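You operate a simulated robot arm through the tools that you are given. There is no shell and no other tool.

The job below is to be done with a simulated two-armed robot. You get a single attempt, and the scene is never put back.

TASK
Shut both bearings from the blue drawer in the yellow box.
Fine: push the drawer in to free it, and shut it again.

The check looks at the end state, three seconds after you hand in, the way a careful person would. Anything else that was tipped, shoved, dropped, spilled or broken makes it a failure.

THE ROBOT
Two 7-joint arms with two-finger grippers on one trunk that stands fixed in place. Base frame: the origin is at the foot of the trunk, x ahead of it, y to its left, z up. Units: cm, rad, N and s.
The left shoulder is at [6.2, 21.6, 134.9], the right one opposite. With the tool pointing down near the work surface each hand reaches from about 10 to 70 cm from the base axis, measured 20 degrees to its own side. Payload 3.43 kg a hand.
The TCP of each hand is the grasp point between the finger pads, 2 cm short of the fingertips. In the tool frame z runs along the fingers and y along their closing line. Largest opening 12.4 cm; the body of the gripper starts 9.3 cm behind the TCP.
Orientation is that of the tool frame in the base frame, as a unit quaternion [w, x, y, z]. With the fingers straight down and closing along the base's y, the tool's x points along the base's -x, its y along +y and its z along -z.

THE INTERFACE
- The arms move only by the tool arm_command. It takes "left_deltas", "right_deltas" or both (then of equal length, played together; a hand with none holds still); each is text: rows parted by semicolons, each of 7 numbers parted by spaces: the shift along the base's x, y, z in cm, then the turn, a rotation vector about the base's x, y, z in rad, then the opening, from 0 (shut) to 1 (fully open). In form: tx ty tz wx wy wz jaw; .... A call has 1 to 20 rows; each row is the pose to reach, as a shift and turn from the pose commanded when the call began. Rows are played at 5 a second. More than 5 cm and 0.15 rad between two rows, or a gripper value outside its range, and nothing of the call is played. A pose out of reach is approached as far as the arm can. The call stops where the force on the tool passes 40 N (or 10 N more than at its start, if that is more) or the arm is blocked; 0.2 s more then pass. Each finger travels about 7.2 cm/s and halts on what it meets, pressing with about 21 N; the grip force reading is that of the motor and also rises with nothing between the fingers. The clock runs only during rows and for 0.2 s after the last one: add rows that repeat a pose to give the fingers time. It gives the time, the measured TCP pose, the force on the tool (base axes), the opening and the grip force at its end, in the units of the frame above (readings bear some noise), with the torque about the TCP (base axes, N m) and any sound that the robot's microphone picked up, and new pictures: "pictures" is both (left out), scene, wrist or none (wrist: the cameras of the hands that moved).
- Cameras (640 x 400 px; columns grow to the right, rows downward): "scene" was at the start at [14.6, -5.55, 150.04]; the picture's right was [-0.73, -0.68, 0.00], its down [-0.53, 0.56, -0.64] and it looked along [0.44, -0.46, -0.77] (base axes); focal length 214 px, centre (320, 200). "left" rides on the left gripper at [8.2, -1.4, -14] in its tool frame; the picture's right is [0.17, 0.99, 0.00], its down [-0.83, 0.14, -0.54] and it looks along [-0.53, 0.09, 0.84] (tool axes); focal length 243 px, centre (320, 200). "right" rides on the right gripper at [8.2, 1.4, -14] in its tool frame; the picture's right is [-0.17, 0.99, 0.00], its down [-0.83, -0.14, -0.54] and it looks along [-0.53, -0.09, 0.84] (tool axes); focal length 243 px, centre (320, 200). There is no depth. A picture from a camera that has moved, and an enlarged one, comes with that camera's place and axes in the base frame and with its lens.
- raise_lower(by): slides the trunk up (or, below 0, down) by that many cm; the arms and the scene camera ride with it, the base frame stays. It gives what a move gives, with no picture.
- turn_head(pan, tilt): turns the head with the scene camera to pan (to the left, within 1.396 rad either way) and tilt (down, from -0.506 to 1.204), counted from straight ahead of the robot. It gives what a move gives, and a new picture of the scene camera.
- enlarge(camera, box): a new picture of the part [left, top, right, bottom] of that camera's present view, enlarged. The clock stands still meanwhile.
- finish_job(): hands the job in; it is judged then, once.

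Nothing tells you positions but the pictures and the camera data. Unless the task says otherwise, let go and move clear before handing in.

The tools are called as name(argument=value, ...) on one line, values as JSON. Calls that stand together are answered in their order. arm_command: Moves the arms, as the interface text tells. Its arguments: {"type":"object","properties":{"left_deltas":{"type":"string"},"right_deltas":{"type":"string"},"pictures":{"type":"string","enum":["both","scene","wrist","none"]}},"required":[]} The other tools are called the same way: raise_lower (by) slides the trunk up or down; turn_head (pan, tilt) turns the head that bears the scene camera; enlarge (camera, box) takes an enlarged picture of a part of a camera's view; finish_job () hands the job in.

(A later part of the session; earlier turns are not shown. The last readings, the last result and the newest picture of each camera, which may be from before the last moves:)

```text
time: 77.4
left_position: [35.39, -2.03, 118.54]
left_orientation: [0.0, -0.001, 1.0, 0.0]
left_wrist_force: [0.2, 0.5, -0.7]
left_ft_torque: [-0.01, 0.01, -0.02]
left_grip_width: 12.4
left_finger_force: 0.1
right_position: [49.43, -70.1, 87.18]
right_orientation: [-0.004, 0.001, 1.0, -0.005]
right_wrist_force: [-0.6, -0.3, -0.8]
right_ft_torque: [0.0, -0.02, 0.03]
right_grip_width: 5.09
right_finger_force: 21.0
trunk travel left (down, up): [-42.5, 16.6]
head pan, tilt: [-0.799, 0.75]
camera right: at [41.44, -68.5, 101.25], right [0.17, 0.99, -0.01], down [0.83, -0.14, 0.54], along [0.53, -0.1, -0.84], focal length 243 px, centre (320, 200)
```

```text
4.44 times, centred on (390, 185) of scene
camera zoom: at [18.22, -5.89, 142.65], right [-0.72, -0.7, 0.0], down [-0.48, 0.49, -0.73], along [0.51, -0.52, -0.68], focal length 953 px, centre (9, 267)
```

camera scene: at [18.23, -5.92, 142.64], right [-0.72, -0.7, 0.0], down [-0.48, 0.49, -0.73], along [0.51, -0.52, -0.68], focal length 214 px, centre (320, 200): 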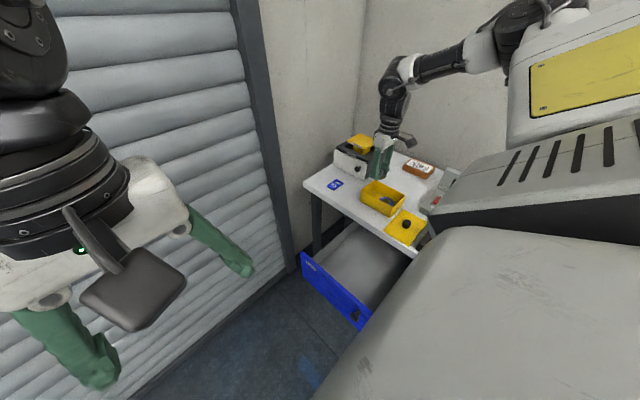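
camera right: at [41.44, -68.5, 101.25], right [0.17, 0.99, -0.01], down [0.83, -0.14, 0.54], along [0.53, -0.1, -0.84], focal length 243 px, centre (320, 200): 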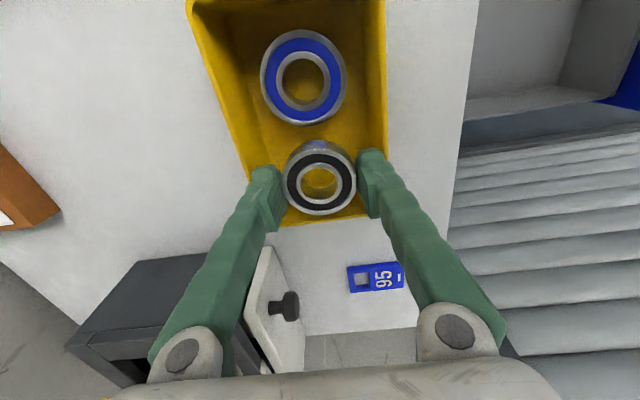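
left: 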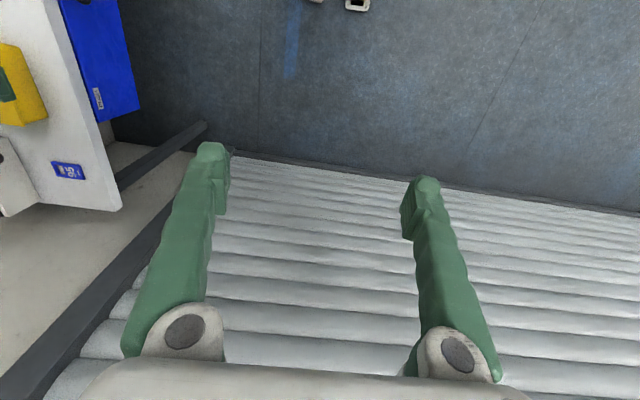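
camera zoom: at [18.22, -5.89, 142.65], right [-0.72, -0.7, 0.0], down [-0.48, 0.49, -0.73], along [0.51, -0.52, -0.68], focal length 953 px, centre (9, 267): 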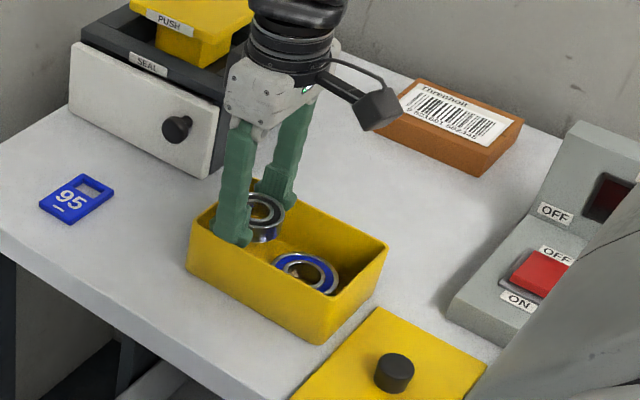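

arm_command(right_deltas="0 -0.05 -1.2 0 0 0 0.3; 0 -0.05 -2.4 0 0 0 0.3; 0 -0.05 -3.4 0 0 0 0.3; 0 -0.05 -4.2 0 0 0 0.3; 0 -0.05 -4.7 0 0 0 0.3; 0 -0.05 -4.7 0 0 0 0.3", pictures="wrist")

enlarge(camera="right", box=[160, 40, 480, 280])

```text
time: 78.8
left_position: [35.34, -2.0, 118.61]
left_orientation: [0.001, -0.001, 1.0, -0.001]
left_wrist_force: [-0.7, -0.7, -0.7]
left_ft_torque: [0.01, -0.01, -0.02]
left_grip_width: 12.38
left_finger_force: 0.0
right_position: [49.51, -69.9, 82.79]
right_orientation: [-0.002, 0.003, 1.0, -0.005]
right_wrist_force: [-2.3, -3.9, 17.4]
right_ft_torque: [-0.08, 0.09, -0.04]
right_grip_width: 5.1
right_finger_force: 21.2
trunk travel left (down, up): [-42.5, 16.6]
head pan, tilt: [-0.799, 0.75]
camera right: at [41.51, -68.4, 96.7], right [0.17, 0.99, -0.01], down [0.83, -0.14, 0.54], along [0.53, -0.1, -0.84], focal length 243 px, centre (320, 200)
```

right: 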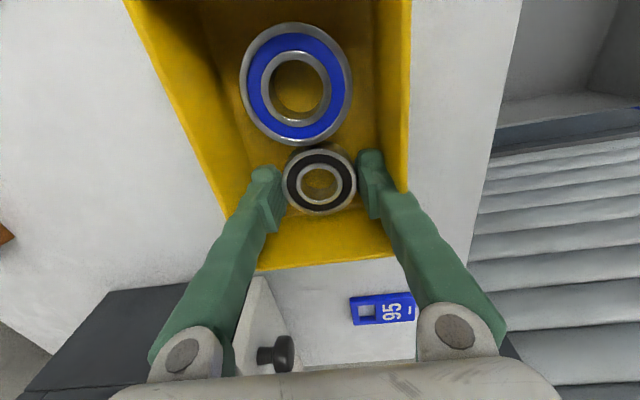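

```text
1.67 times, centred on (320, 160) of right
camera zoom: at [41.51, -68.4, 96.7], right [0.17, 0.99, -0.01], down [0.83, -0.14, 0.54], along [0.53, -0.1, -0.84], focal length 404 px, centre (320, 267)
```

zoom: 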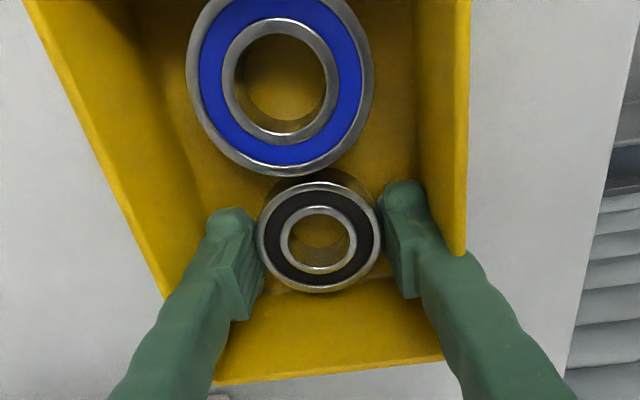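

There's gentle floor contact; I release the black bearing here with a small opening.

arm_command(right_deltas="0 0 0.1 0 0 0 0.42; 0 0 0.1 0 0 0 0.45; 0 0 0.1 0 0 0 0.46; 0 0 0.6 0 0 0 0.46; 0 0 1.2 0 0 0 0.46; 0 0 1.8 0 0 0 0.46; 0 0 1.8 0 0 0 0.46", pictures="wrist")

enlarge(camera="right", box=[160, 40, 480, 280])

```text
time: 80.4
left_position: [35.36, -2.15, 118.59]
left_orientation: [0.0, -0.001, 1.0, 0.001]
left_wrist_force: [0.5, -0.3, -1.1]
left_ft_torque: [0.0, 0.03, 0.01]
left_grip_width: 12.4
left_finger_force: 0.0
right_position: [49.34, -70.1, 84.25]
right_orientation: [-0.005, 0.002, 1.0, -0.006]
right_wrist_force: [0.3, 0.4, 0.2]
right_ft_torque: [-0.01, -0.02, 0.0]
right_grip_width: 5.68
right_finger_force: 0.2
trunk travel left (down, up): [-42.5, 16.6]
head pan, tilt: [-0.799, 0.75]
camera right: at [41.48, -68.46, 98.28], right [0.17, 0.99, -0.01], down [0.83, -0.14, 0.53], along [0.53, -0.1, -0.85], focal length 243 px, centre (320, 200)
```

right: 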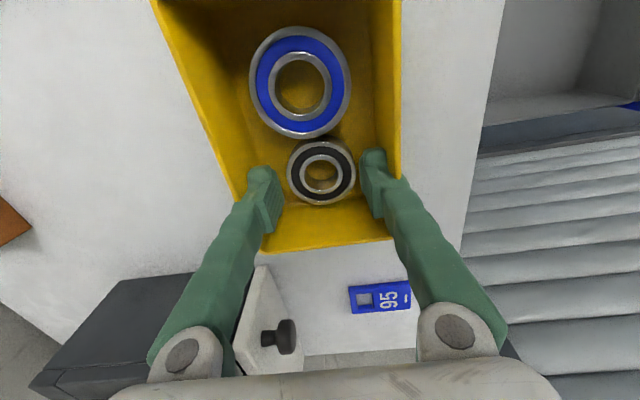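

```text
1.67 times, centred on (320, 160) of right
camera zoom: at [41.48, -68.46, 98.28], right [0.17, 0.99, -0.01], down [0.83, -0.14, 0.53], along [0.53, -0.1, -0.85], focal length 404 px, centre (320, 267)
```

zoom: 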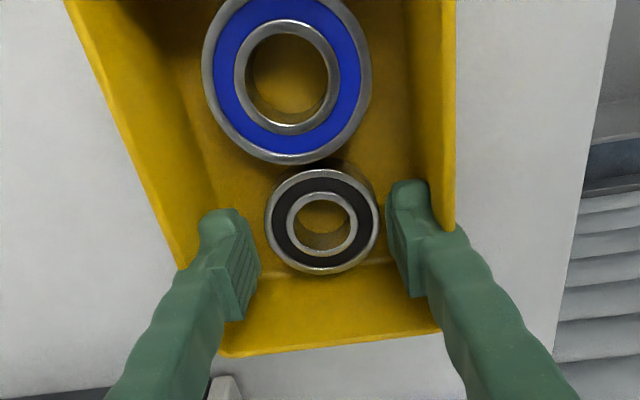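

Both bearings are in the box. I rise, then go over to the lid's knob.

arm_command(right_deltas="0 0 2 0 0 0 0.46; 0 0 6 0 0 0 0.46; 0 0 10 0 0 0 0.46; 0 0 14 0 0 0 0.46; -3.5 0.7 15 0 0 0 0.46; -7 1.4 15 0 0 0 0.46; -10.5 2.1 15 0 0 0 0.46; -14 2.8 15 0 0 0 0.46; -17.8 3.3 15 0 0 0 0.42; -17.8 3.3 11 0 0 0 0.42; -17.8 3.3 7 0 0 0 0.42; -17.8 3.3 4 0 0 0 0.42; -17.8 3.3 4 0 0 0 0.42", pictures="both")

enlarge(camera="right", box=[160, 40, 480, 280])

enlarge(camera="scene", box=[340, 150, 450, 260])

```text
time: 83.2
left_position: [35.49, -2.29, 118.63]
left_orientation: [-0.001, -0.001, 1.0, -0.001]
left_wrist_force: [0.3, -0.2, 1.0]
left_ft_torque: [0.0, 0.04, 0.0]
left_grip_width: 12.4
left_finger_force: 0.1
right_position: [31.69, -66.86, 88.3]
right_orientation: [-0.003, 0.002, 1.0, -0.004]
right_wrist_force: [0.7, 0.3, 1.0]
right_ft_torque: [0.03, 0.03, 0.0]
right_grip_width: 5.2
right_finger_force: 0.1
trunk travel left (down, up): [-42.5, 16.6]
head pan, tilt: [-0.799, 0.75]
camera scene: at [18.32, -5.96, 142.63], right [-0.72, -0.7, 0.0], down [-0.48, 0.49, -0.73], along [0.51, -0.52, -0.68], focal length 214 px, centre (320, 200)
camera right: at [23.61, -65.23, 102.22], right [0.17, 0.99, -0.01], down [0.83, -0.14, 0.53], along [0.53, -0.1, -0.85], focal length 243 px, centre (320, 200)
```

scene: 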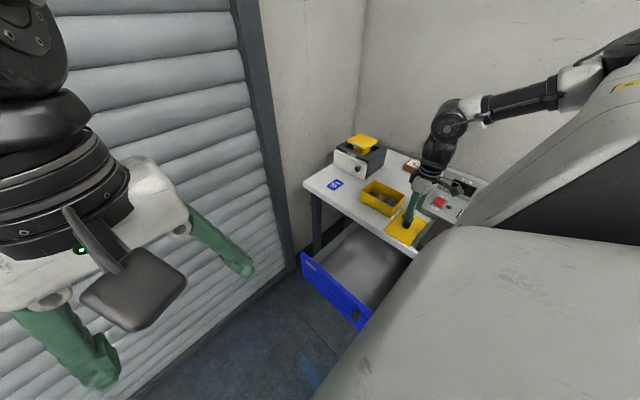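
right: 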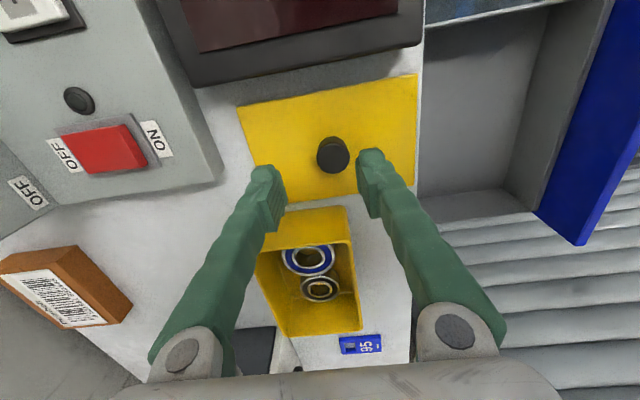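

```text
1.67 times, centred on (320, 160) of right
camera zoom: at [23.61, -65.23, 102.22], right [0.17, 0.99, -0.01], down [0.83, -0.14, 0.53], along [0.53, -0.1, -0.85], focal length 404 px, centre (320, 267)
```

zoom: 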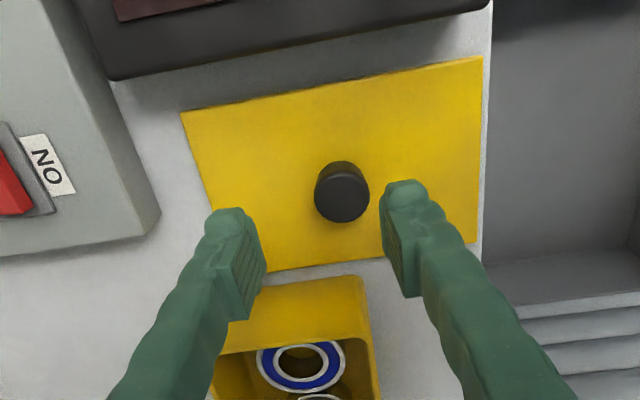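

```text
3.64 times, centred on (395, 205) of scene
camera zoom: at [18.32, -5.96, 142.63], right [-0.72, -0.7, 0.0], down [-0.48, 0.49, -0.73], along [0.51, -0.52, -0.68], focal length 780 px, centre (47, 182)
```

zoom: 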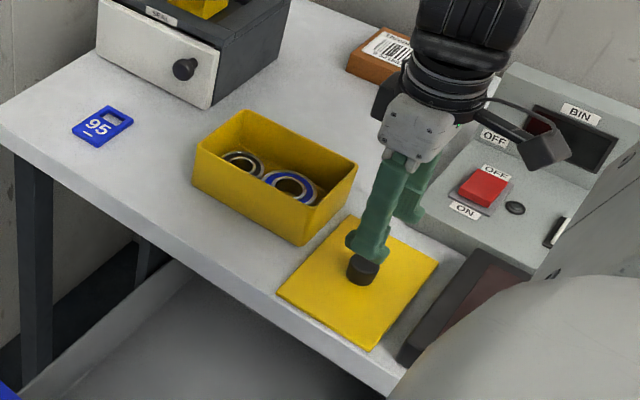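

The knob is at about (31.8, -65.7). I correct y by +1.1 and descend onto it.

arm_command(right_deltas="0.1 1.1 0 0 0 0 0.42; 0.1 1.1 -2 0 0 0 0.42; 0.1 1.1 -4 0 0 0 0.42; 0.1 1.1 -5.3 0 0 0 0.42; 0.1 1.1 -5.3 0 0 0 0.42", pictures="wrist")

enlarge(camera="right", box=[200, 80, 440, 240])

enlarge(camera="scene", box=[360, 170, 440, 250])

```text
time: 84.4
left_position: [35.42, -2.06, 118.58]
left_orientation: [-0.001, -0.001, 1.0, -0.001]
left_wrist_force: [-0.5, -0.4, 0.6]
left_ft_torque: [0.01, 0.01, -0.06]
left_grip_width: 12.4
left_finger_force: 0.0
right_position: [31.63, -65.56, 83.05]
right_orientation: [-0.003, 0.001, 1.0, -0.004]
right_wrist_force: [0.4, -0.7, 0.2]
right_ft_torque: [-0.01, 0.01, -0.01]
right_grip_width: 5.23
right_finger_force: 0.1
trunk travel left (down, up): [-42.5, 16.6]
head pan, tilt: [-0.799, 0.75]
camera right: at [23.63, -64.02, 97.06], right [0.17, 0.99, -0.01], down [0.83, -0.14, 0.53], along [0.53, -0.1, -0.84], focal length 243 px, centre (320, 200)
```

right: 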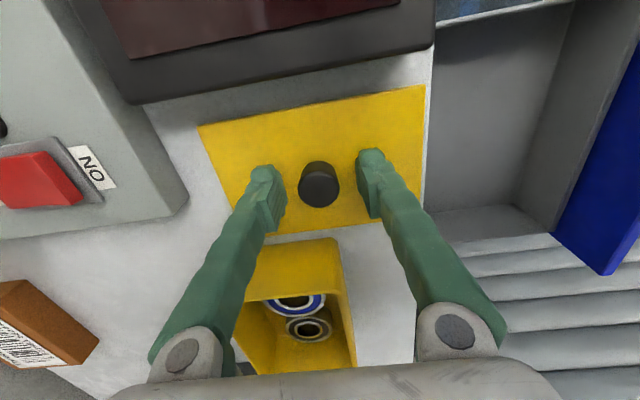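

```text
2.50 times, centred on (320, 160) of right
camera zoom: at [23.63, -64.02, 97.06], right [0.17, 0.99, -0.01], down [0.83, -0.14, 0.53], along [0.53, -0.1, -0.84], focal length 606 px, centre (320, 300)
```

zoom: 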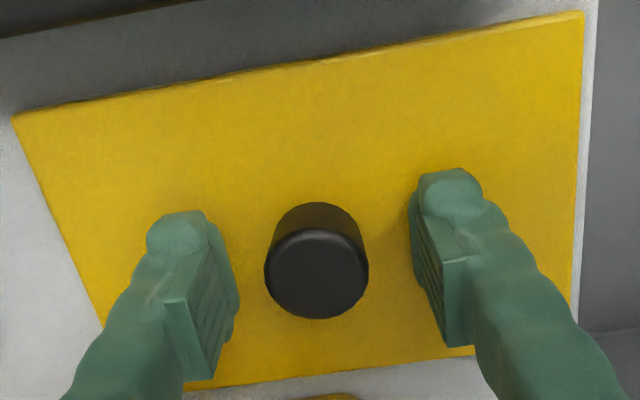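

```text
5.00 times, centred on (400, 210) of scene
camera zoom: at [18.25, -5.91, 142.64], right [-0.72, -0.7, 0.0], down [-0.48, 0.49, -0.73], along [0.51, -0.52, -0.68], focal length 1072 px, centre (-80, 150)
```

zoom: 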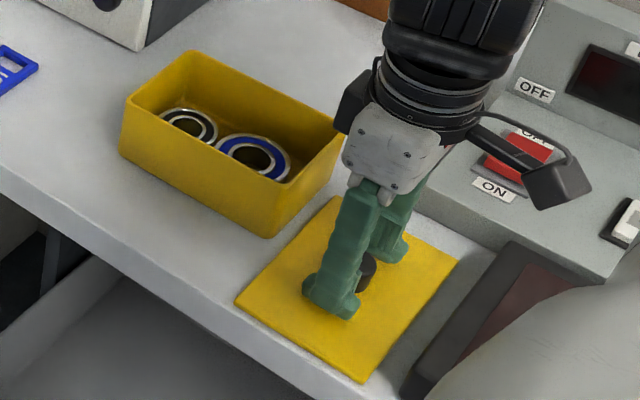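

arm_command(right_deltas="0 -0.1 -0.2 0 0 0 0.42; 0 -0.1 -0.4 0 0 0 0.42; 0 -0.1 -0.4 0 0 0 0.25; 0 -0.1 -0.4 0 0 0 0.15; 0 -0.1 -0.4 0 0 0 0.1; 0 -0.1 -0.4 0 0 0 0.1; 0 -0.1 -0.4 0 0 0 0.1", pictures="wrist")

enlarge(camera="right", box=[180, 60, 440, 240])

```text
time: 86.0
left_position: [35.45, -2.09, 118.55]
left_orientation: [0.0, -0.001, 1.0, 0.0]
left_wrist_force: [0.5, -0.8, -0.1]
left_ft_torque: [-0.01, 0.0, -0.02]
left_grip_width: 12.4
left_finger_force: 0.0
right_position: [31.69, -65.68, 82.71]
right_orientation: [-0.003, 0.001, 1.0, -0.004]
right_wrist_force: [0.7, 0.3, 0.4]
right_ft_torque: [0.03, 0.0, -0.01]
right_grip_width: 2.64
right_finger_force: 21.3
trunk travel left (down, up): [-42.5, 16.6]
head pan, tilt: [-0.799, 0.75]
camera right: at [23.75, -64.17, 96.58], right [0.17, 0.99, -0.01], down [0.83, -0.14, 0.53], along [0.53, -0.1, -0.85], focal length 243 px, centre (320, 200)
```

right: 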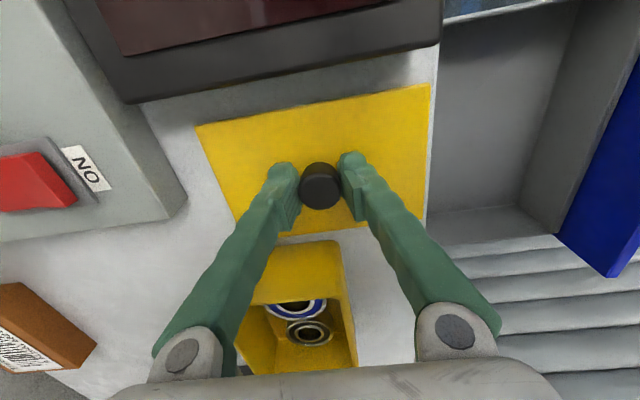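

```text
2.22 times, centred on (310, 150) of right
camera zoom: at [23.75, -64.17, 96.58], right [0.17, 0.99, -0.01], down [0.83, -0.14, 0.53], along [0.53, -0.1, -0.85], focal length 539 px, centre (342, 311)
```

zoom: 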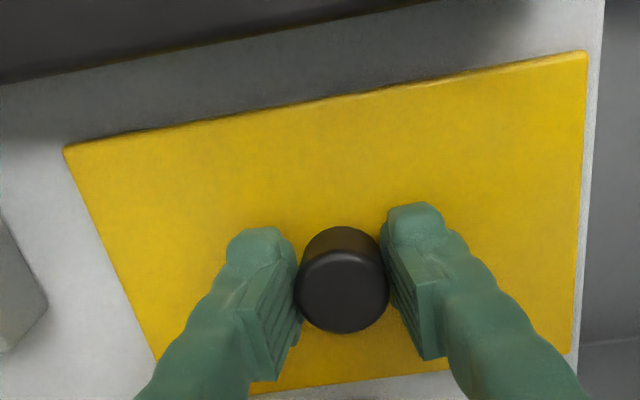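

The lid sits in the fingers the same way as when I took it off. I lift it, rotate it back +90° and bring it above the box at (45.35, -70.15).

arm_command(right_deltas="0 0 1 0 0 0 0.1; 0 0 4 0 0 0 0.1; 0 0 8 0 0 0 0.1; 0 0 12 0 0 0 0.1; 0 0 15.5 0 0 0 0.1; 1.3 -0.4 15.5 0 0 0.143 0.1; 2.6 -0.8 15.5 0 0 0.286 0.1; 3.9 -1.2 15.5 0 0 0.429 0.1; 5.2 -1.6 15.5 0 0 0.571 0.1; 6.5 -2 15.5 0 0 0.714 0.1; 7.8 -2.4 15.5 0 0 0.857 0.1; 9.1 -2.8 15.5 0 0 1 0.1; 10.4 -3.2 15.5 0 0 1.143 0.1; 11.7 -3.6 15.5 0 0 1.286 0.1; 13 -4.2 15.5 0 0 1.429 0.1; 13.65 -4.5 15.5 0 0 1.5685 0.1; 13.65 -4.5 15.5 0 0 1.5685 0.1; 13.65 -4.5 12 0 0 1.5685 0.1; 13.65 -4.5 8.5 0 0 1.5685 0.1; 13.65 -4.5 8.5 0 0 1.5685 0.1", pictures="both")

enlarge(camera="right", box=[160, 40, 480, 240])

enlarge(camera="scene", box=[340, 140, 440, 230])

```text
time: 90.2
left_position: [35.42, -2.03, 118.79]
left_orientation: [0.0, -0.001, 1.0, -0.001]
left_wrist_force: [0.8, 0.1, 0.1]
left_ft_torque: [0.04, -0.02, -0.03]
left_grip_width: 12.39
left_finger_force: 0.0
right_position: [45.21, -70.2, 91.14]
right_orientation: [0.002, -0.705, 0.709, -0.006]
right_wrist_force: [0.6, -0.6, 0.4]
right_ft_torque: [-0.01, -0.05, 0.01]
right_grip_width: 2.63
right_finger_force: 21.1
trunk travel left (down, up): [-42.5, 16.6]
head pan, tilt: [-0.799, 0.75]
camera scene: at [18.2, -5.85, 142.65], right [-0.72, -0.7, 0.0], down [-0.48, 0.49, -0.73], along [0.51, -0.52, -0.68], focal length 214 px, centre (320, 200)
camera right: at [43.75, -78.35, 105.1], right [-0.99, 0.17, -0.01], down [0.14, 0.83, 0.53], along [0.1, 0.52, -0.85], focal length 243 px, centre (320, 200)
```

scene: 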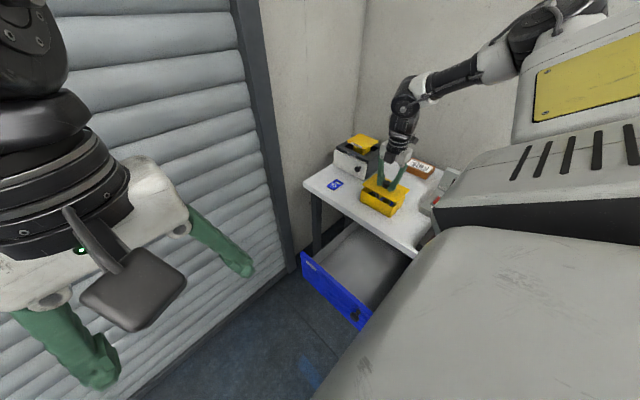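
right: 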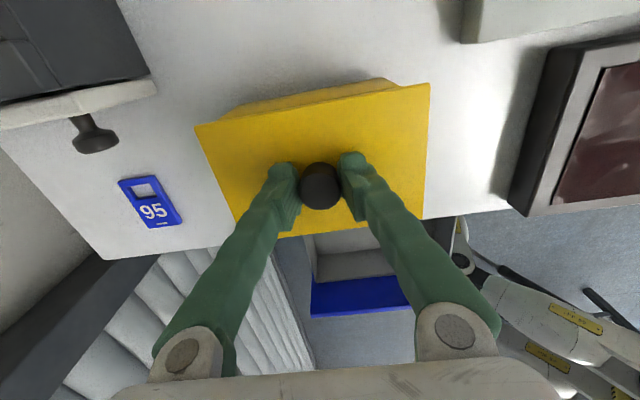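

```text
2.00 times, centred on (320, 140) of right
camera zoom: at [43.75, -78.35, 105.1], right [-0.99, 0.17, -0.01], down [0.14, 0.83, 0.53], along [0.1, 0.52, -0.85], focal length 485 px, centre (320, 320)
```

zoom: 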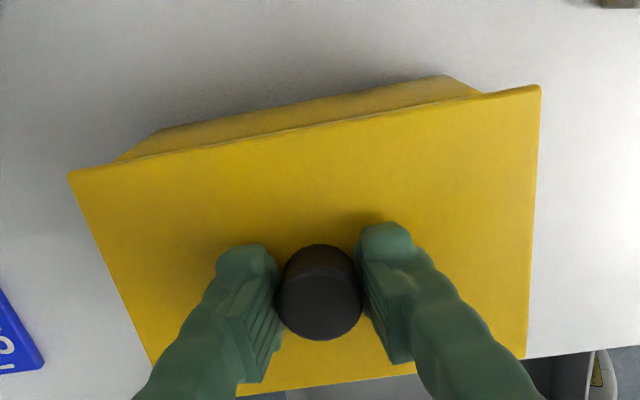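

```text
4.44 times, centred on (390, 185) of scene
camera zoom: at [18.2, -5.85, 142.65], right [-0.72, -0.7, 0.0], down [-0.48, 0.49, -0.73], along [0.51, -0.52, -0.68], focal length 953 px, centre (9, 267)
```

zoom: 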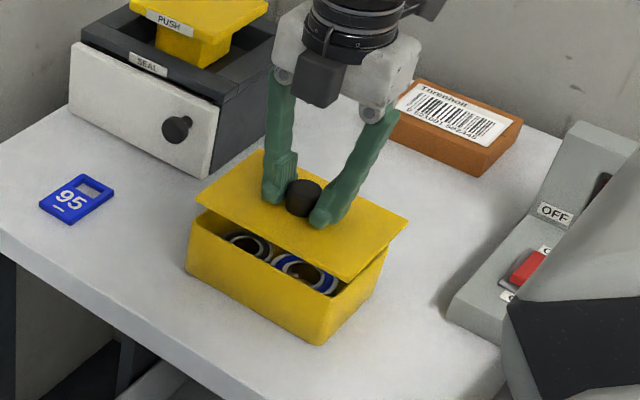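

arm_command(right_deltas="0.1 0.05 -0.8 0 0 0 0.1; 0.1 0.05 -1.5 0 0 0 0.1; 0.1 0.05 -2 0 0 0 0.1; 0.1 0.05 -2.3 0 0 0 0.1; 0.1 0.05 -2.3 0 0 0 0.1", pictures="wrist")

enlarge(camera="right", box=[180, 60, 440, 240])

enlarge(camera="scene", box=[340, 140, 440, 230])

```text
time: 91.4
left_position: [35.44, -2.21, 118.64]
left_orientation: [0.001, -0.001, 1.0, 0.0]
left_wrist_force: [-0.2, 0.7, -0.7]
left_ft_torque: [0.0, 0.0, -0.01]
left_grip_width: 12.42
left_finger_force: 0.0
right_position: [45.55, -70.21, 88.77]
right_orientation: [0.001, -0.705, 0.709, -0.005]
right_wrist_force: [0.1, 0.7, -0.7]
right_ft_torque: [-0.01, 0.0, -0.02]
right_grip_width: 2.65
right_finger_force: 20.7
trunk travel left (down, up): [-42.5, 16.6]
head pan, tilt: [-0.799, 0.75]
camera right: at [44.03, -78.25, 102.78], right [-0.99, 0.17, -0.01], down [0.14, 0.83, 0.53], along [0.1, 0.53, -0.85], focal length 243 px, centre (320, 200)
```

right: 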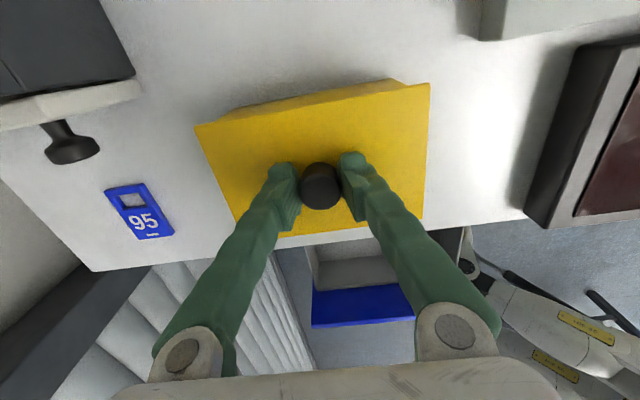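

```text
2.22 times, centred on (310, 150) of right
camera zoom: at [44.03, -78.25, 102.78], right [-0.99, 0.17, -0.01], down [0.14, 0.83, 0.53], along [0.1, 0.53, -0.85], focal length 539 px, centre (342, 311)
```

zoom: 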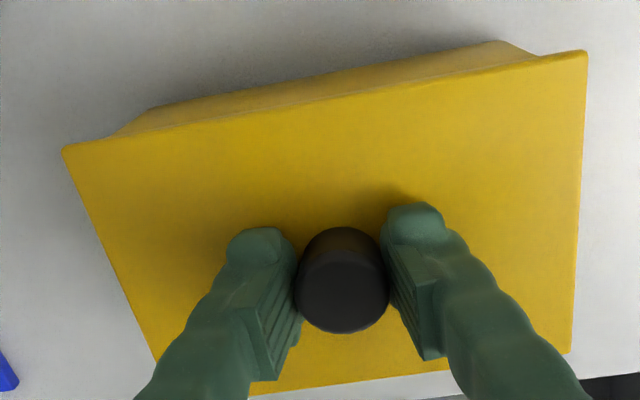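

```text
4.44 times, centred on (390, 185) of scene
camera zoom: at [18.25, -5.91, 142.64], right [-0.72, -0.7, 0.0], down [-0.48, 0.49, -0.73], along [0.51, -0.52, -0.68], focal length 953 px, centre (9, 267)
```

zoom: 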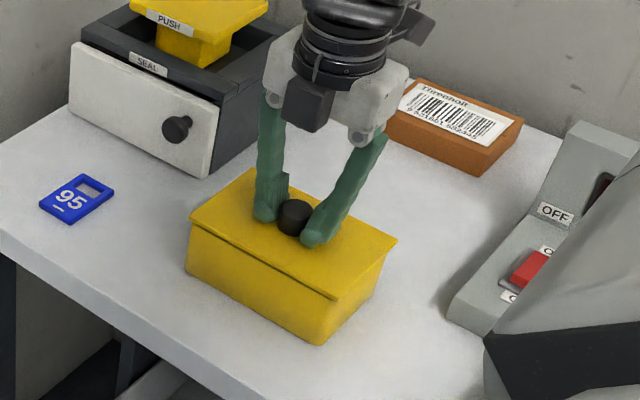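

The lid is in line with its original place, about 0.2–0.3 cm above the rim. I press it down gently.

arm_command(right_deltas="0 0 -0.15 0 0 0 0.1; 0 0 -0.3 0 0 0 0.1; 0 0 -0.45 0 0 0 0.1; 0 0 -0.6 0 0 0 0.1; 0 0 -0.75 0 0 0 0.1; 0 0 -0.9 0 0 0 0.1", pictures="wrist")

enlarge(camera="scene", box=[340, 140, 440, 230])

```text
time: 92.7
left_position: [35.13, -1.93, 118.62]
left_orientation: [0.001, -0.001, 1.0, -0.001]
left_wrist_force: [0.0, -1.2, -0.1]
left_ft_torque: [0.0, -0.01, -0.01]
left_grip_width: 12.4
left_finger_force: 0.1
right_position: [45.54, -70.14, 88.47]
right_orientation: [0.0, -0.704, 0.71, -0.008]
right_wrist_force: [-9.0, 3.4, 24.2]
right_ft_torque: [0.18, 0.48, -0.02]
right_grip_width: 2.68
right_finger_force: 20.9
trunk travel left (down, up): [-42.5, 16.6]
head pan, tilt: [-0.799, 0.75]
heard: snap
stopped in row 6 (right hand): the force on the tool passed its limit at 43 N (the readings are from after the stop); the commanded pose is now the measured one
camera right: at [44.06, -78.13, 102.51], right [-0.98, 0.17, -0.01], down [0.14, 0.84, 0.53], along [0.1, 0.52, -0.85], focal length 243 px, centre (320, 200)
```

right: 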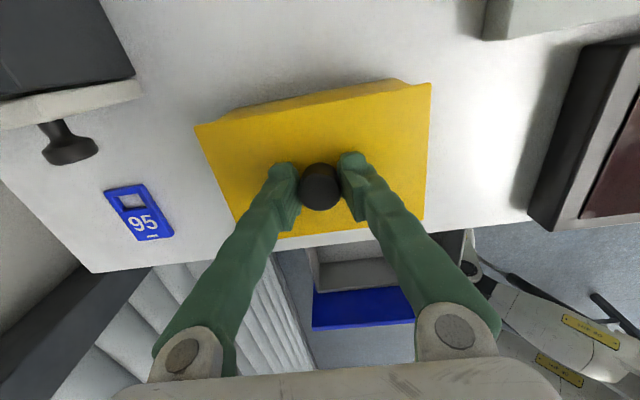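

```text
4.44 times, centred on (390, 185) of scene
camera zoom: at [18.01, -5.66, 142.68], right [-0.72, -0.7, 0.0], down [-0.47, 0.49, -0.73], along [0.51, -0.53, -0.68], focal length 953 px, centre (9, 267)
```

zoom: 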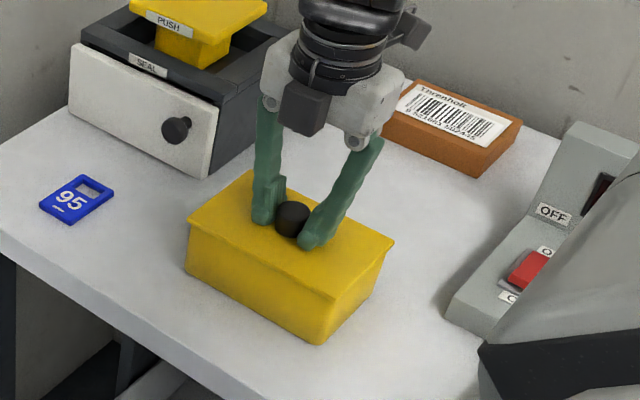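

The lid snapped shut. I open the fingers and then rise.

arm_command(right_deltas="0 0 0 0 0 0 0.22; 0 0 0 0 0 0 0.3; 0 0 0 0 0 0 0.4; 0 0 0 0 0 0 0.42; 0 0 0.5 0 0 0 0.42; 0 0 2 0 0 0 0.42; 0 0 6 0 0 0 0.42; 0 0 10 0 0 0 0.42; 0 0 14 0 0 0 0.42; 0 0 14 0 0 0 0.42", pictures="both")

enlarge(camera="scene", box=[340, 140, 440, 230])

enlarge(camera="right", box=[160, 40, 480, 240])

```text
time: 94.9
left_position: [35.46, -2.19, 118.52]
left_orientation: [0.0, 0.0, 1.0, 0.0]
left_wrist_force: [-0.3, -0.7, 0.0]
left_ft_torque: [0.01, 0.05, 0.02]
left_grip_width: 12.41
left_finger_force: 0.2
right_position: [45.8, -70.09, 102.18]
right_orientation: [0.001, -0.705, 0.709, -0.008]
right_wrist_force: [0.6, -0.6, 0.1]
right_ft_torque: [-0.01, 0.01, 0.0]
right_grip_width: 5.22
right_finger_force: 0.1
trunk travel left (down, up): [-42.5, 16.6]
head pan, tilt: [-0.799, 0.75]
camera scene: at [18.29, -5.96, 142.63], right [-0.72, -0.7, 0.0], down [-0.48, 0.49, -0.73], along [0.51, -0.52, -0.68], focal length 214 px, centre (320, 200)
camera right: at [44.42, -78.14, 116.13], right [-0.98, 0.17, -0.01], down [0.14, 0.84, 0.53], along [0.1, 0.52, -0.85], focal length 243 px, centre (320, 200)
```

scene: 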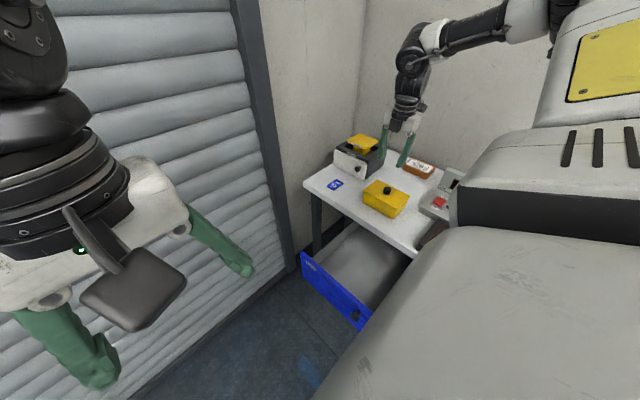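
right: 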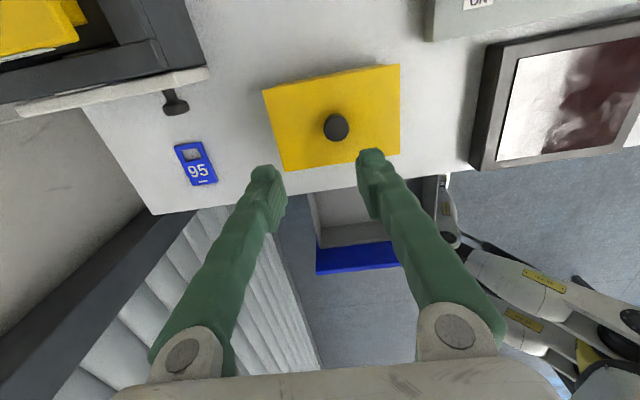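

```text
4.44 times, centred on (390, 185) of scene
camera zoom: at [18.29, -5.96, 142.63], right [-0.72, -0.7, 0.0], down [-0.48, 0.49, -0.73], along [0.51, -0.52, -0.68], focal length 953 px, centre (9, 267)
```

zoom: 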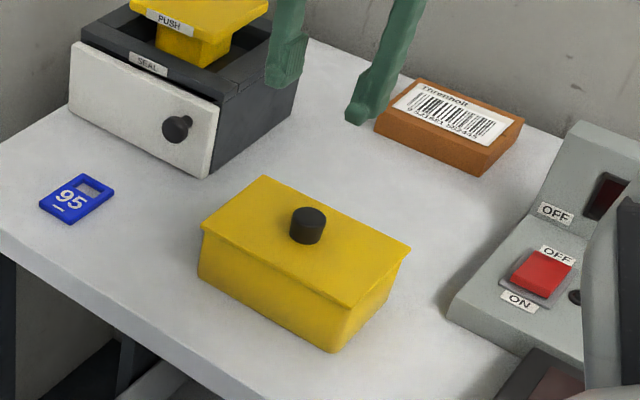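

```text
2.00 times, centred on (320, 140) of right
camera zoom: at [44.42, -78.14, 116.13], right [-0.98, 0.17, -0.01], down [0.14, 0.84, 0.53], along [0.1, 0.52, -0.85], focal length 485 px, centre (320, 320)
```

zoom: 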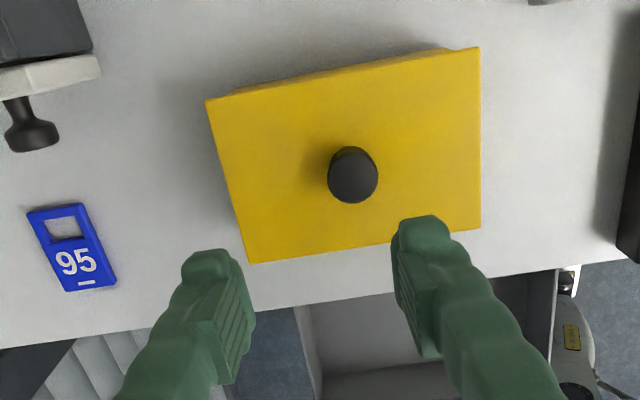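

The lid stays shut; the box got nudged about 1.5 cm but is closed and in order. Next I go back to the drawer's front panel to slide it in by its top edge.

arm_command(right_deltas="0 0 2 0 0 0 0.4; -0.5 3 2 0 0 -0.143 0.3; -1 6 2 0 0 -0.286 0.3; -1.6 9 2 0 0 -0.429 0.3; -2.2 12 2 0 0 -0.571 0.3; -2.8 15 2 0 0 -0.714 0.3; -3.4 18 1 0 0 -0.857 0.3; -4 21 0 0 0 -1 0.3; -4.6 24 -1 0 0 -1.143 0.3; -5.2 27 -3 0 0 -1.286 0.3; -5.8 30 -5 0 0 -1.429 0.3; -6.6 33.5 -8 0 0 -1.5685 0.3; -6.8 37.4 -11 0 0 -1.5685 0.3; -6.8 37.4 -14 0 0 -1.5685 0.3; -6.8 37.4 -17 0 0 -1.5685 0.3; -6.8 37.4 -17 0 0 -1.5685 0.3", pictures="both")

enlarge(camera="right", box=[160, 0, 480, 240])

```text
time: 98.3
left_position: [35.4, -2.05, 118.55]
left_orientation: [0.0, -0.001, 1.0, 0.001]
left_wrist_force: [0.4, -0.7, 1.3]
left_ft_torque: [0.02, 0.0, -0.01]
left_grip_width: 12.4
left_finger_force: 0.0
right_position: [38.79, -32.84, 85.23]
right_orientation: [-0.005, 0.001, 1.0, -0.006]
right_wrist_force: [-0.1, -0.2, 1.2]
right_ft_torque: [0.07, 0.01, 0.01]
right_grip_width: 3.71
right_finger_force: 0.1
trunk travel left (down, up): [-42.5, 16.6]
head pan, tilt: [-0.799, 0.75]
camera scene: at [18.22, -5.86, 142.65], right [-0.72, -0.7, 0.0], down [-0.48, 0.49, -0.73], along [0.51, -0.52, -0.68], focal length 214 px, centre (320, 200)
camera right: at [30.89, -31.17, 99.3], right [0.17, 0.99, -0.01], down [0.84, -0.14, 0.53], along [0.52, -0.1, -0.85], focal length 243 px, centre (320, 200)
```

scene: 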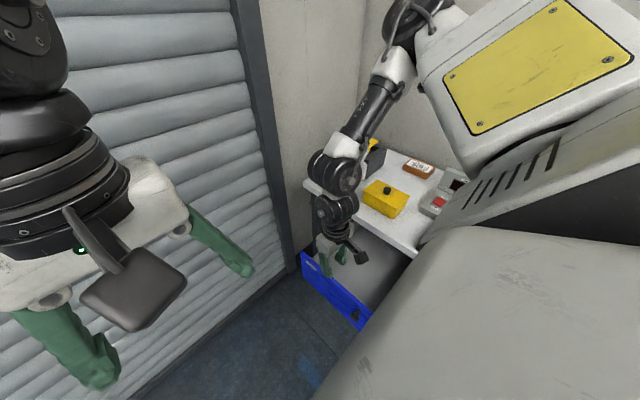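
right: 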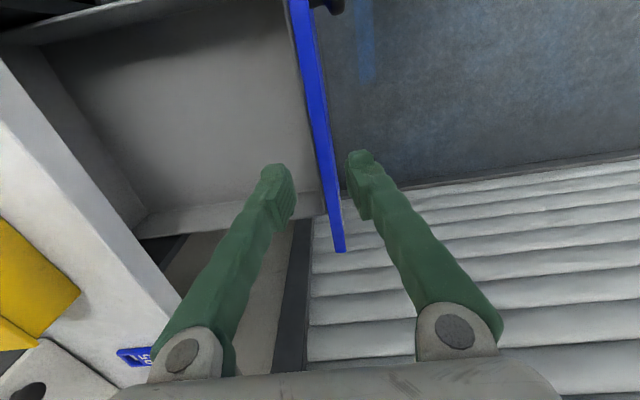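

```text
1.67 times, centred on (320, 120) of right
camera zoom: at [30.89, -31.17, 99.3], right [0.17, 0.99, -0.01], down [0.84, -0.14, 0.53], along [0.52, -0.1, -0.85], focal length 404 px, centre (320, 333)
```

zoom: 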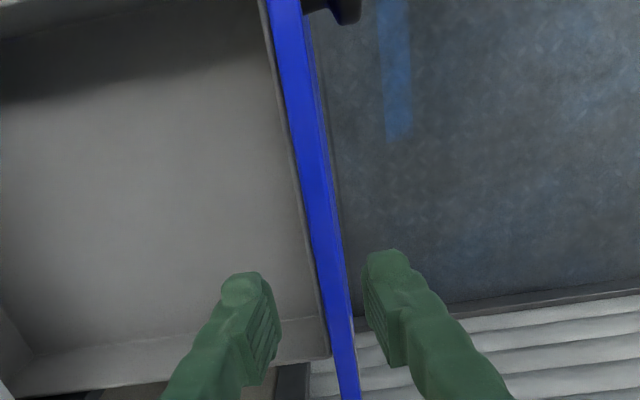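

The panel is between the fingers. Descend, grip and slide the drawer in.

arm_command(right_deltas="0 0.1 -3 0 0 0 0.3; 0 0.1 -6 0 0 0 0.3; 0 0.1 -9 0 0 0 0.3; 0 0.1 -10.3 0 0 0 0.3; 0 0.1 -10.3 0 0 0 0.1; 0 0.1 -10.3 0 0 0 0.05; 0 0.1 -10.3 0 0 0 0.05; 0 0.1 -10.3 0 0 0 0.05", pictures="wrist")

```text
time: 100.1
left_position: [35.47, -2.16, 118.55]
left_orientation: [-0.001, -0.001, 1.0, 0.0]
left_wrist_force: [0.5, 0.0, -0.4]
left_ft_torque: [-0.01, 0.04, -0.03]
left_grip_width: 12.4
left_finger_force: 0.0
right_position: [38.98, -32.9, 74.93]
right_orientation: [-0.005, 0.002, 1.0, -0.007]
right_wrist_force: [2.9, 0.5, -7.7]
right_ft_torque: [0.02, -0.41, 0.15]
right_grip_width: 1.41
right_finger_force: 44.9
trunk travel left (down, up): [-42.5, 16.6]
head pan, tilt: [-0.799, 0.75]
camera right: at [31.14, -31.16, 88.84], right [0.17, 0.99, -0.01], down [0.84, -0.14, 0.53], along [0.52, -0.1, -0.85], focal length 243 px, centre (320, 200)
```

right: 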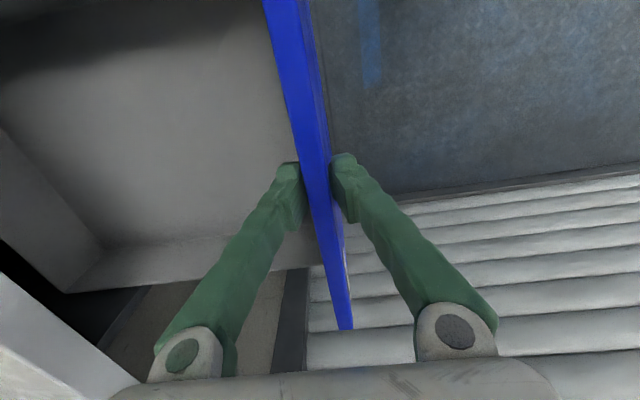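

arm_command(right_deltas="0 -1 0 0 0 0 0.05; 0 -2.5 0 0 0 0 0.05; 0 -4 0 0 0 0 0.05; 0 -5.5 0 0 0 0 0.05; 0 -7 0 0 0 0 0.05; 0 -8.5 0 0 0 0 0.05; 0 -10 0 0 0 0 0.05; 0 -11.5 0 0 0 0 0.05; 0 -13 0 0 0 0 0.05; 0 -14.5 0 0 0 0 0.05; 0 -16 0 0 0 0 0.05; 0 -17.5 0 0 0 0 0.05; 0 -19 0 0 0 0 0.05; 0 -20.2 0 0 0 0 0.05; 0 -20.2 0 0 0 0 0.05", pictures="both")

```text
time: 103.3
left_position: [35.48, -2.02, 118.63]
left_orientation: [0.0, -0.001, 1.0, -0.001]
left_wrist_force: [-0.1, -0.1, 0.2]
left_ft_torque: [0.02, 0.01, -0.01]
left_grip_width: 12.41
left_finger_force: 0.0
right_position: [39.09, -53.07, 74.79]
right_orientation: [-0.004, 0.002, 1.0, -0.006]
right_wrist_force: [12.8, 0.9, 10.9]
right_ft_torque: [0.02, 0.06, 0.22]
right_grip_width: 1.41
right_finger_force: 45.2
trunk travel left (down, up): [-42.5, 16.6]
head pan, tilt: [-0.799, 0.75]
camera scene: at [18.33, -5.81, 142.64], right [-0.72, -0.7, 0.0], down [-0.48, 0.49, -0.73], along [0.51, -0.52, -0.68], focal length 214 px, centre (320, 200)
camera right: at [31.1, -51.43, 88.83], right [0.17, 0.99, -0.01], down [0.83, -0.14, 0.53], along [0.52, -0.1, -0.85], focal length 243 px, centre (320, 200)
```

scene: 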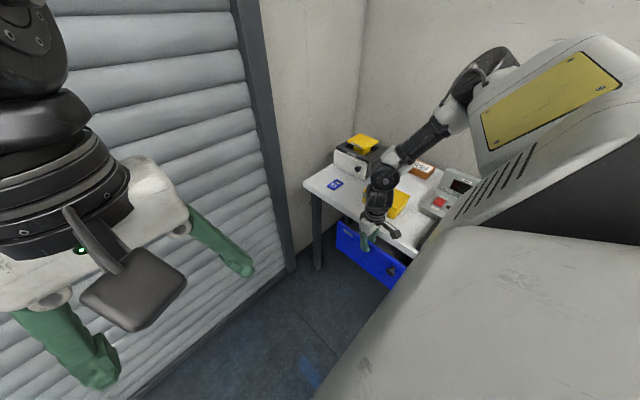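
right: 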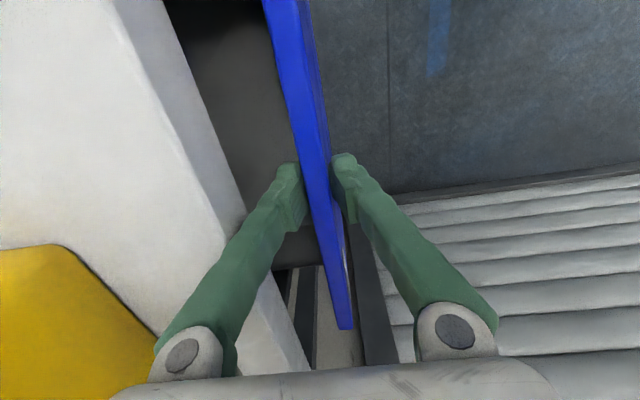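

The drawer is almost in. I release the panel, lift off, and go to the tilted closed-finger pose in front of the PUSH label.

arm_command(right_deltas="0 0 0 0 0 0 0.2; 0 0 0 0 0 0 0.3; 0 0 0 0 0 0 0.3; 0 0 3 0 0 0 0.3; 0 0 7 0 0 0 0.3; 0 0 11 0 0 0 0.3; 2 1.5 12 -0.13 0 0 0.2; 4 3 12 -0.26 0 0 0.1; 6.5 4.5 12 -0.39 0 0 0; 9.4 6 12 -0.505 0 0 0; 9.4 6 9 -0.505 0 0 0; 9.4 6 5 -0.505 0 0 0; 9.4 5.5 1.5 -0.505 0 0 0; 9.4 5 -0.5 -0.505 0 0 0; 9.4 5 -0.5 -0.505 0 0 0", pictures="both")

enlarge(camera="scene", box=[310, 150, 470, 300])

```text
time: 106.5
left_position: [35.55, -2.07, 118.58]
left_orientation: [-0.001, -0.001, 1.0, 0.0]
left_wrist_force: [0.5, -0.5, -0.1]
left_ft_torque: [-0.02, -0.02, -0.02]
left_grip_width: 12.43
left_finger_force: 0.0
right_position: [48.12, -48.29, 74.29]
right_orientation: [-0.004, 0.004, 0.967, -0.255]
right_wrist_force: [0.0, 0.4, -0.4]
right_ft_torque: [-0.02, 0.0, 0.0]
right_grip_width: 0.0
right_finger_force: 21.4
trunk travel left (down, up): [-42.5, 16.6]
head pan, tilt: [-0.799, 0.75]
camera scene: at [18.28, -5.88, 142.64], right [-0.72, -0.7, 0.0], down [-0.48, 0.49, -0.73], along [0.51, -0.52, -0.68], focal length 214 px, centre (320, 200)
camera right: at [40.15, -39.86, 85.74], right [0.17, 0.86, -0.49], down [0.84, 0.14, 0.53], along [0.52, -0.5, -0.69], focal length 243 px, centre (320, 200)
```

scene: 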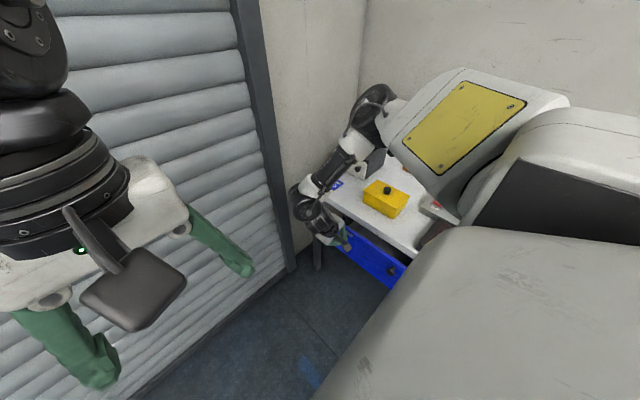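
right: 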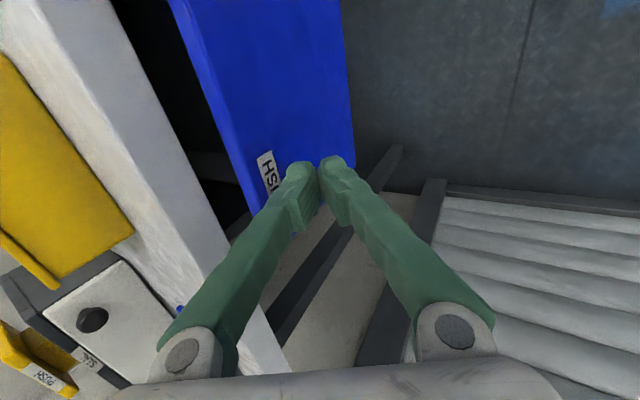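

```text
2.67 times, centred on (390, 225) of scene
camera zoom: at [18.28, -5.88, 142.64], right [-0.72, -0.7, 0.0], down [-0.48, 0.49, -0.73], along [0.51, -0.52, -0.68], focal length 572 px, centre (133, 133)
```

zoom: 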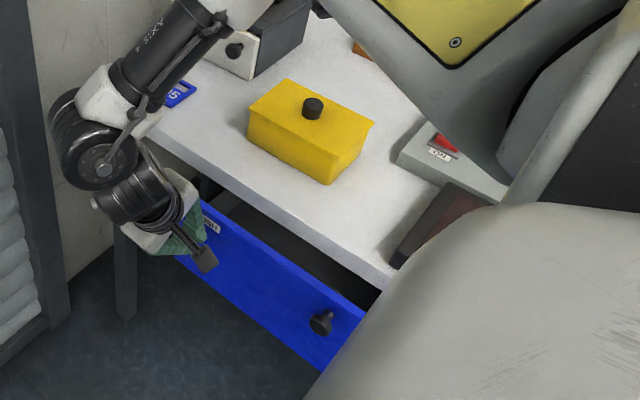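

Now I push the drawer in until it latches.

arm_command(right_deltas="0 -1 0 0 0 0 0; 0 -2 0 0 0 0 0; 0 -3 0 0 0 0 0; 0 -4 0 0 0 0 0; 0 -5 0 0 0 0 0; 0 -5.8 0 0 0 0 0; 0 -6.6 0 0 0 0 0; 0 -7.2 0 0 0 0 0; 0 -7.6 0 0 0 0 0; 0 -8 0 0 0 0 0; 0 -8.3 0 0 0 0 0", pictures="wrist")

```text
time: 108.9
left_position: [35.33, -2.0, 118.63]
left_orientation: [-0.001, -0.001, 1.0, -0.002]
left_wrist_force: [0.4, -1.0, 0.3]
left_ft_torque: [0.01, -0.03, 0.0]
left_grip_width: 12.41
left_finger_force: 0.1
right_position: [48.16, -56.03, 74.39]
right_orientation: [-0.006, 0.003, 0.967, -0.254]
right_wrist_force: [-5.4, 16.9, 0.6]
right_ft_torque: [0.06, -0.01, 0.02]
right_grip_width: 0.0
right_finger_force: 21.4
trunk travel left (down, up): [-42.5, 16.6]
head pan, tilt: [-0.799, 0.75]
camera right: at [40.3, -47.86, 85.89], right [0.17, 0.86, -0.49], down [0.84, 0.14, 0.53], along [0.52, -0.5, -0.69], focal length 243 px, centre (320, 200)
```

right: 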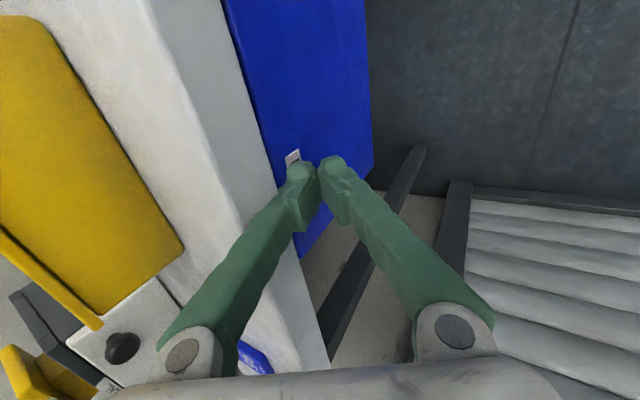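

arm_command(right_deltas="0 -0.3 0 0 0 0 0; 0 -0.6 0 0 0 0 0; 0 -0.9 0 0 0 0 0; 0 -0.9 0 0 0 0 0", pictures="none")

```text
time: 109.5
left_position: [35.41, -2.09, 118.63]
left_orientation: [0.0, -0.001, 1.0, 0.0]
left_wrist_force: [0.2, -0.4, -0.5]
left_ft_torque: [0.02, 0.0, 0.0]
left_grip_width: 12.38
left_finger_force: 0.0
right_position: [48.39, -56.0, 74.25]
right_orientation: [-0.005, 0.001, 0.969, -0.248]
right_wrist_force: [-2.9, 14.6, 8.2]
right_ft_torque: [-0.06, 0.02, 0.0]
right_grip_width: 0.0
right_finger_force: 21.6
trunk travel left (down, up): [-42.5, 16.6]
head pan, tilt: [-0.799, 0.75]
stopped in row 2 (right hand): the force on the tool passed its limit at 42 N (the readings are from after the stop); the commanded pose is now the measured one
```

Hard stop reached. I back off and see whether it stays in.

arm_command(right_deltas="0 0.5 0 0 0 0 0; 0 1.5 0 0 0 0 0; 0 3 0 0 0 0 0; 0 5 0 0 0 0 0; 0 7 0 0 0 0 0; 0 7 0 0 0 0 0", pictures="both")

enlarge(camera="scene", box=[310, 150, 470, 300])

```text
time: 110.9
left_position: [35.48, -2.15, 118.58]
left_orientation: [0.001, 0.0, 1.0, 0.0]
left_wrist_force: [0.3, -0.2, -0.1]
left_ft_torque: [0.04, 0.04, 0.0]
left_grip_width: 12.4
left_finger_force: 0.1
right_position: [48.38, -49.32, 74.1]
right_orientation: [-0.005, 0.001, 0.968, -0.25]
right_wrist_force: [0.1, -0.1, 0.8]
right_ft_torque: [-0.03, 0.0, 0.01]
right_grip_width: 0.01
right_finger_force: 20.4
trunk travel left (down, up): [-42.5, 16.6]
head pan, tilt: [-0.799, 0.75]
camera scene: at [18.26, -5.92, 142.64], right [-0.72, -0.7, 0.0], down [-0.48, 0.49, -0.73], along [0.51, -0.52, -0.68], focal length 214 px, centre (320, 200)
camera right: at [40.39, -41.18, 85.69], right [0.17, 0.86, -0.48], down [0.84, 0.13, 0.53], along [0.52, -0.49, -0.7], focal length 243 px, centre (320, 200)
```

scene: 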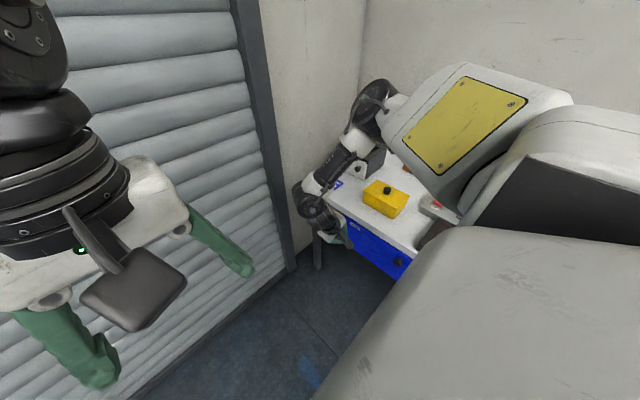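
right: 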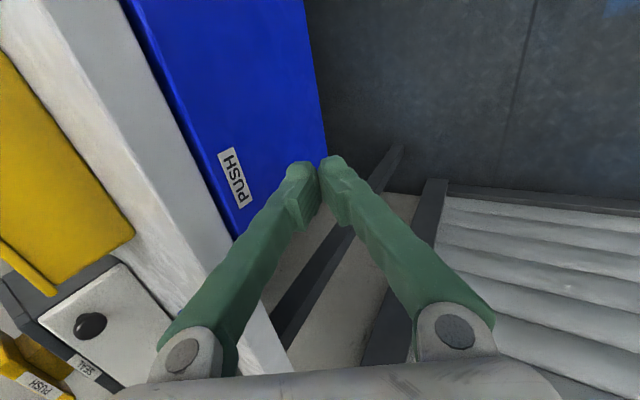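

```text
2.67 times, centred on (390, 225) of scene
camera zoom: at [18.26, -5.92, 142.64], right [-0.72, -0.7, 0.0], down [-0.48, 0.49, -0.73], along [0.51, -0.52, -0.68], focal length 572 px, centre (133, 133)
```

zoom: 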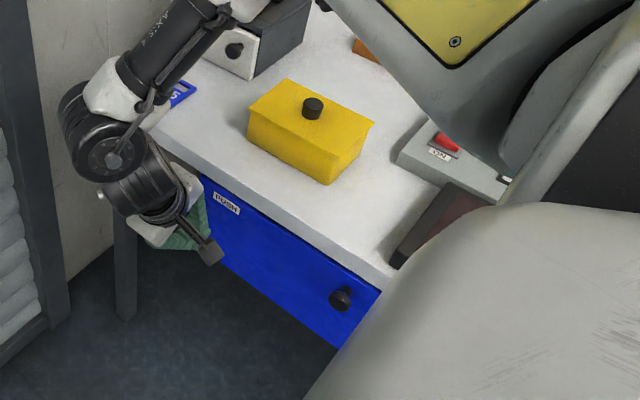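

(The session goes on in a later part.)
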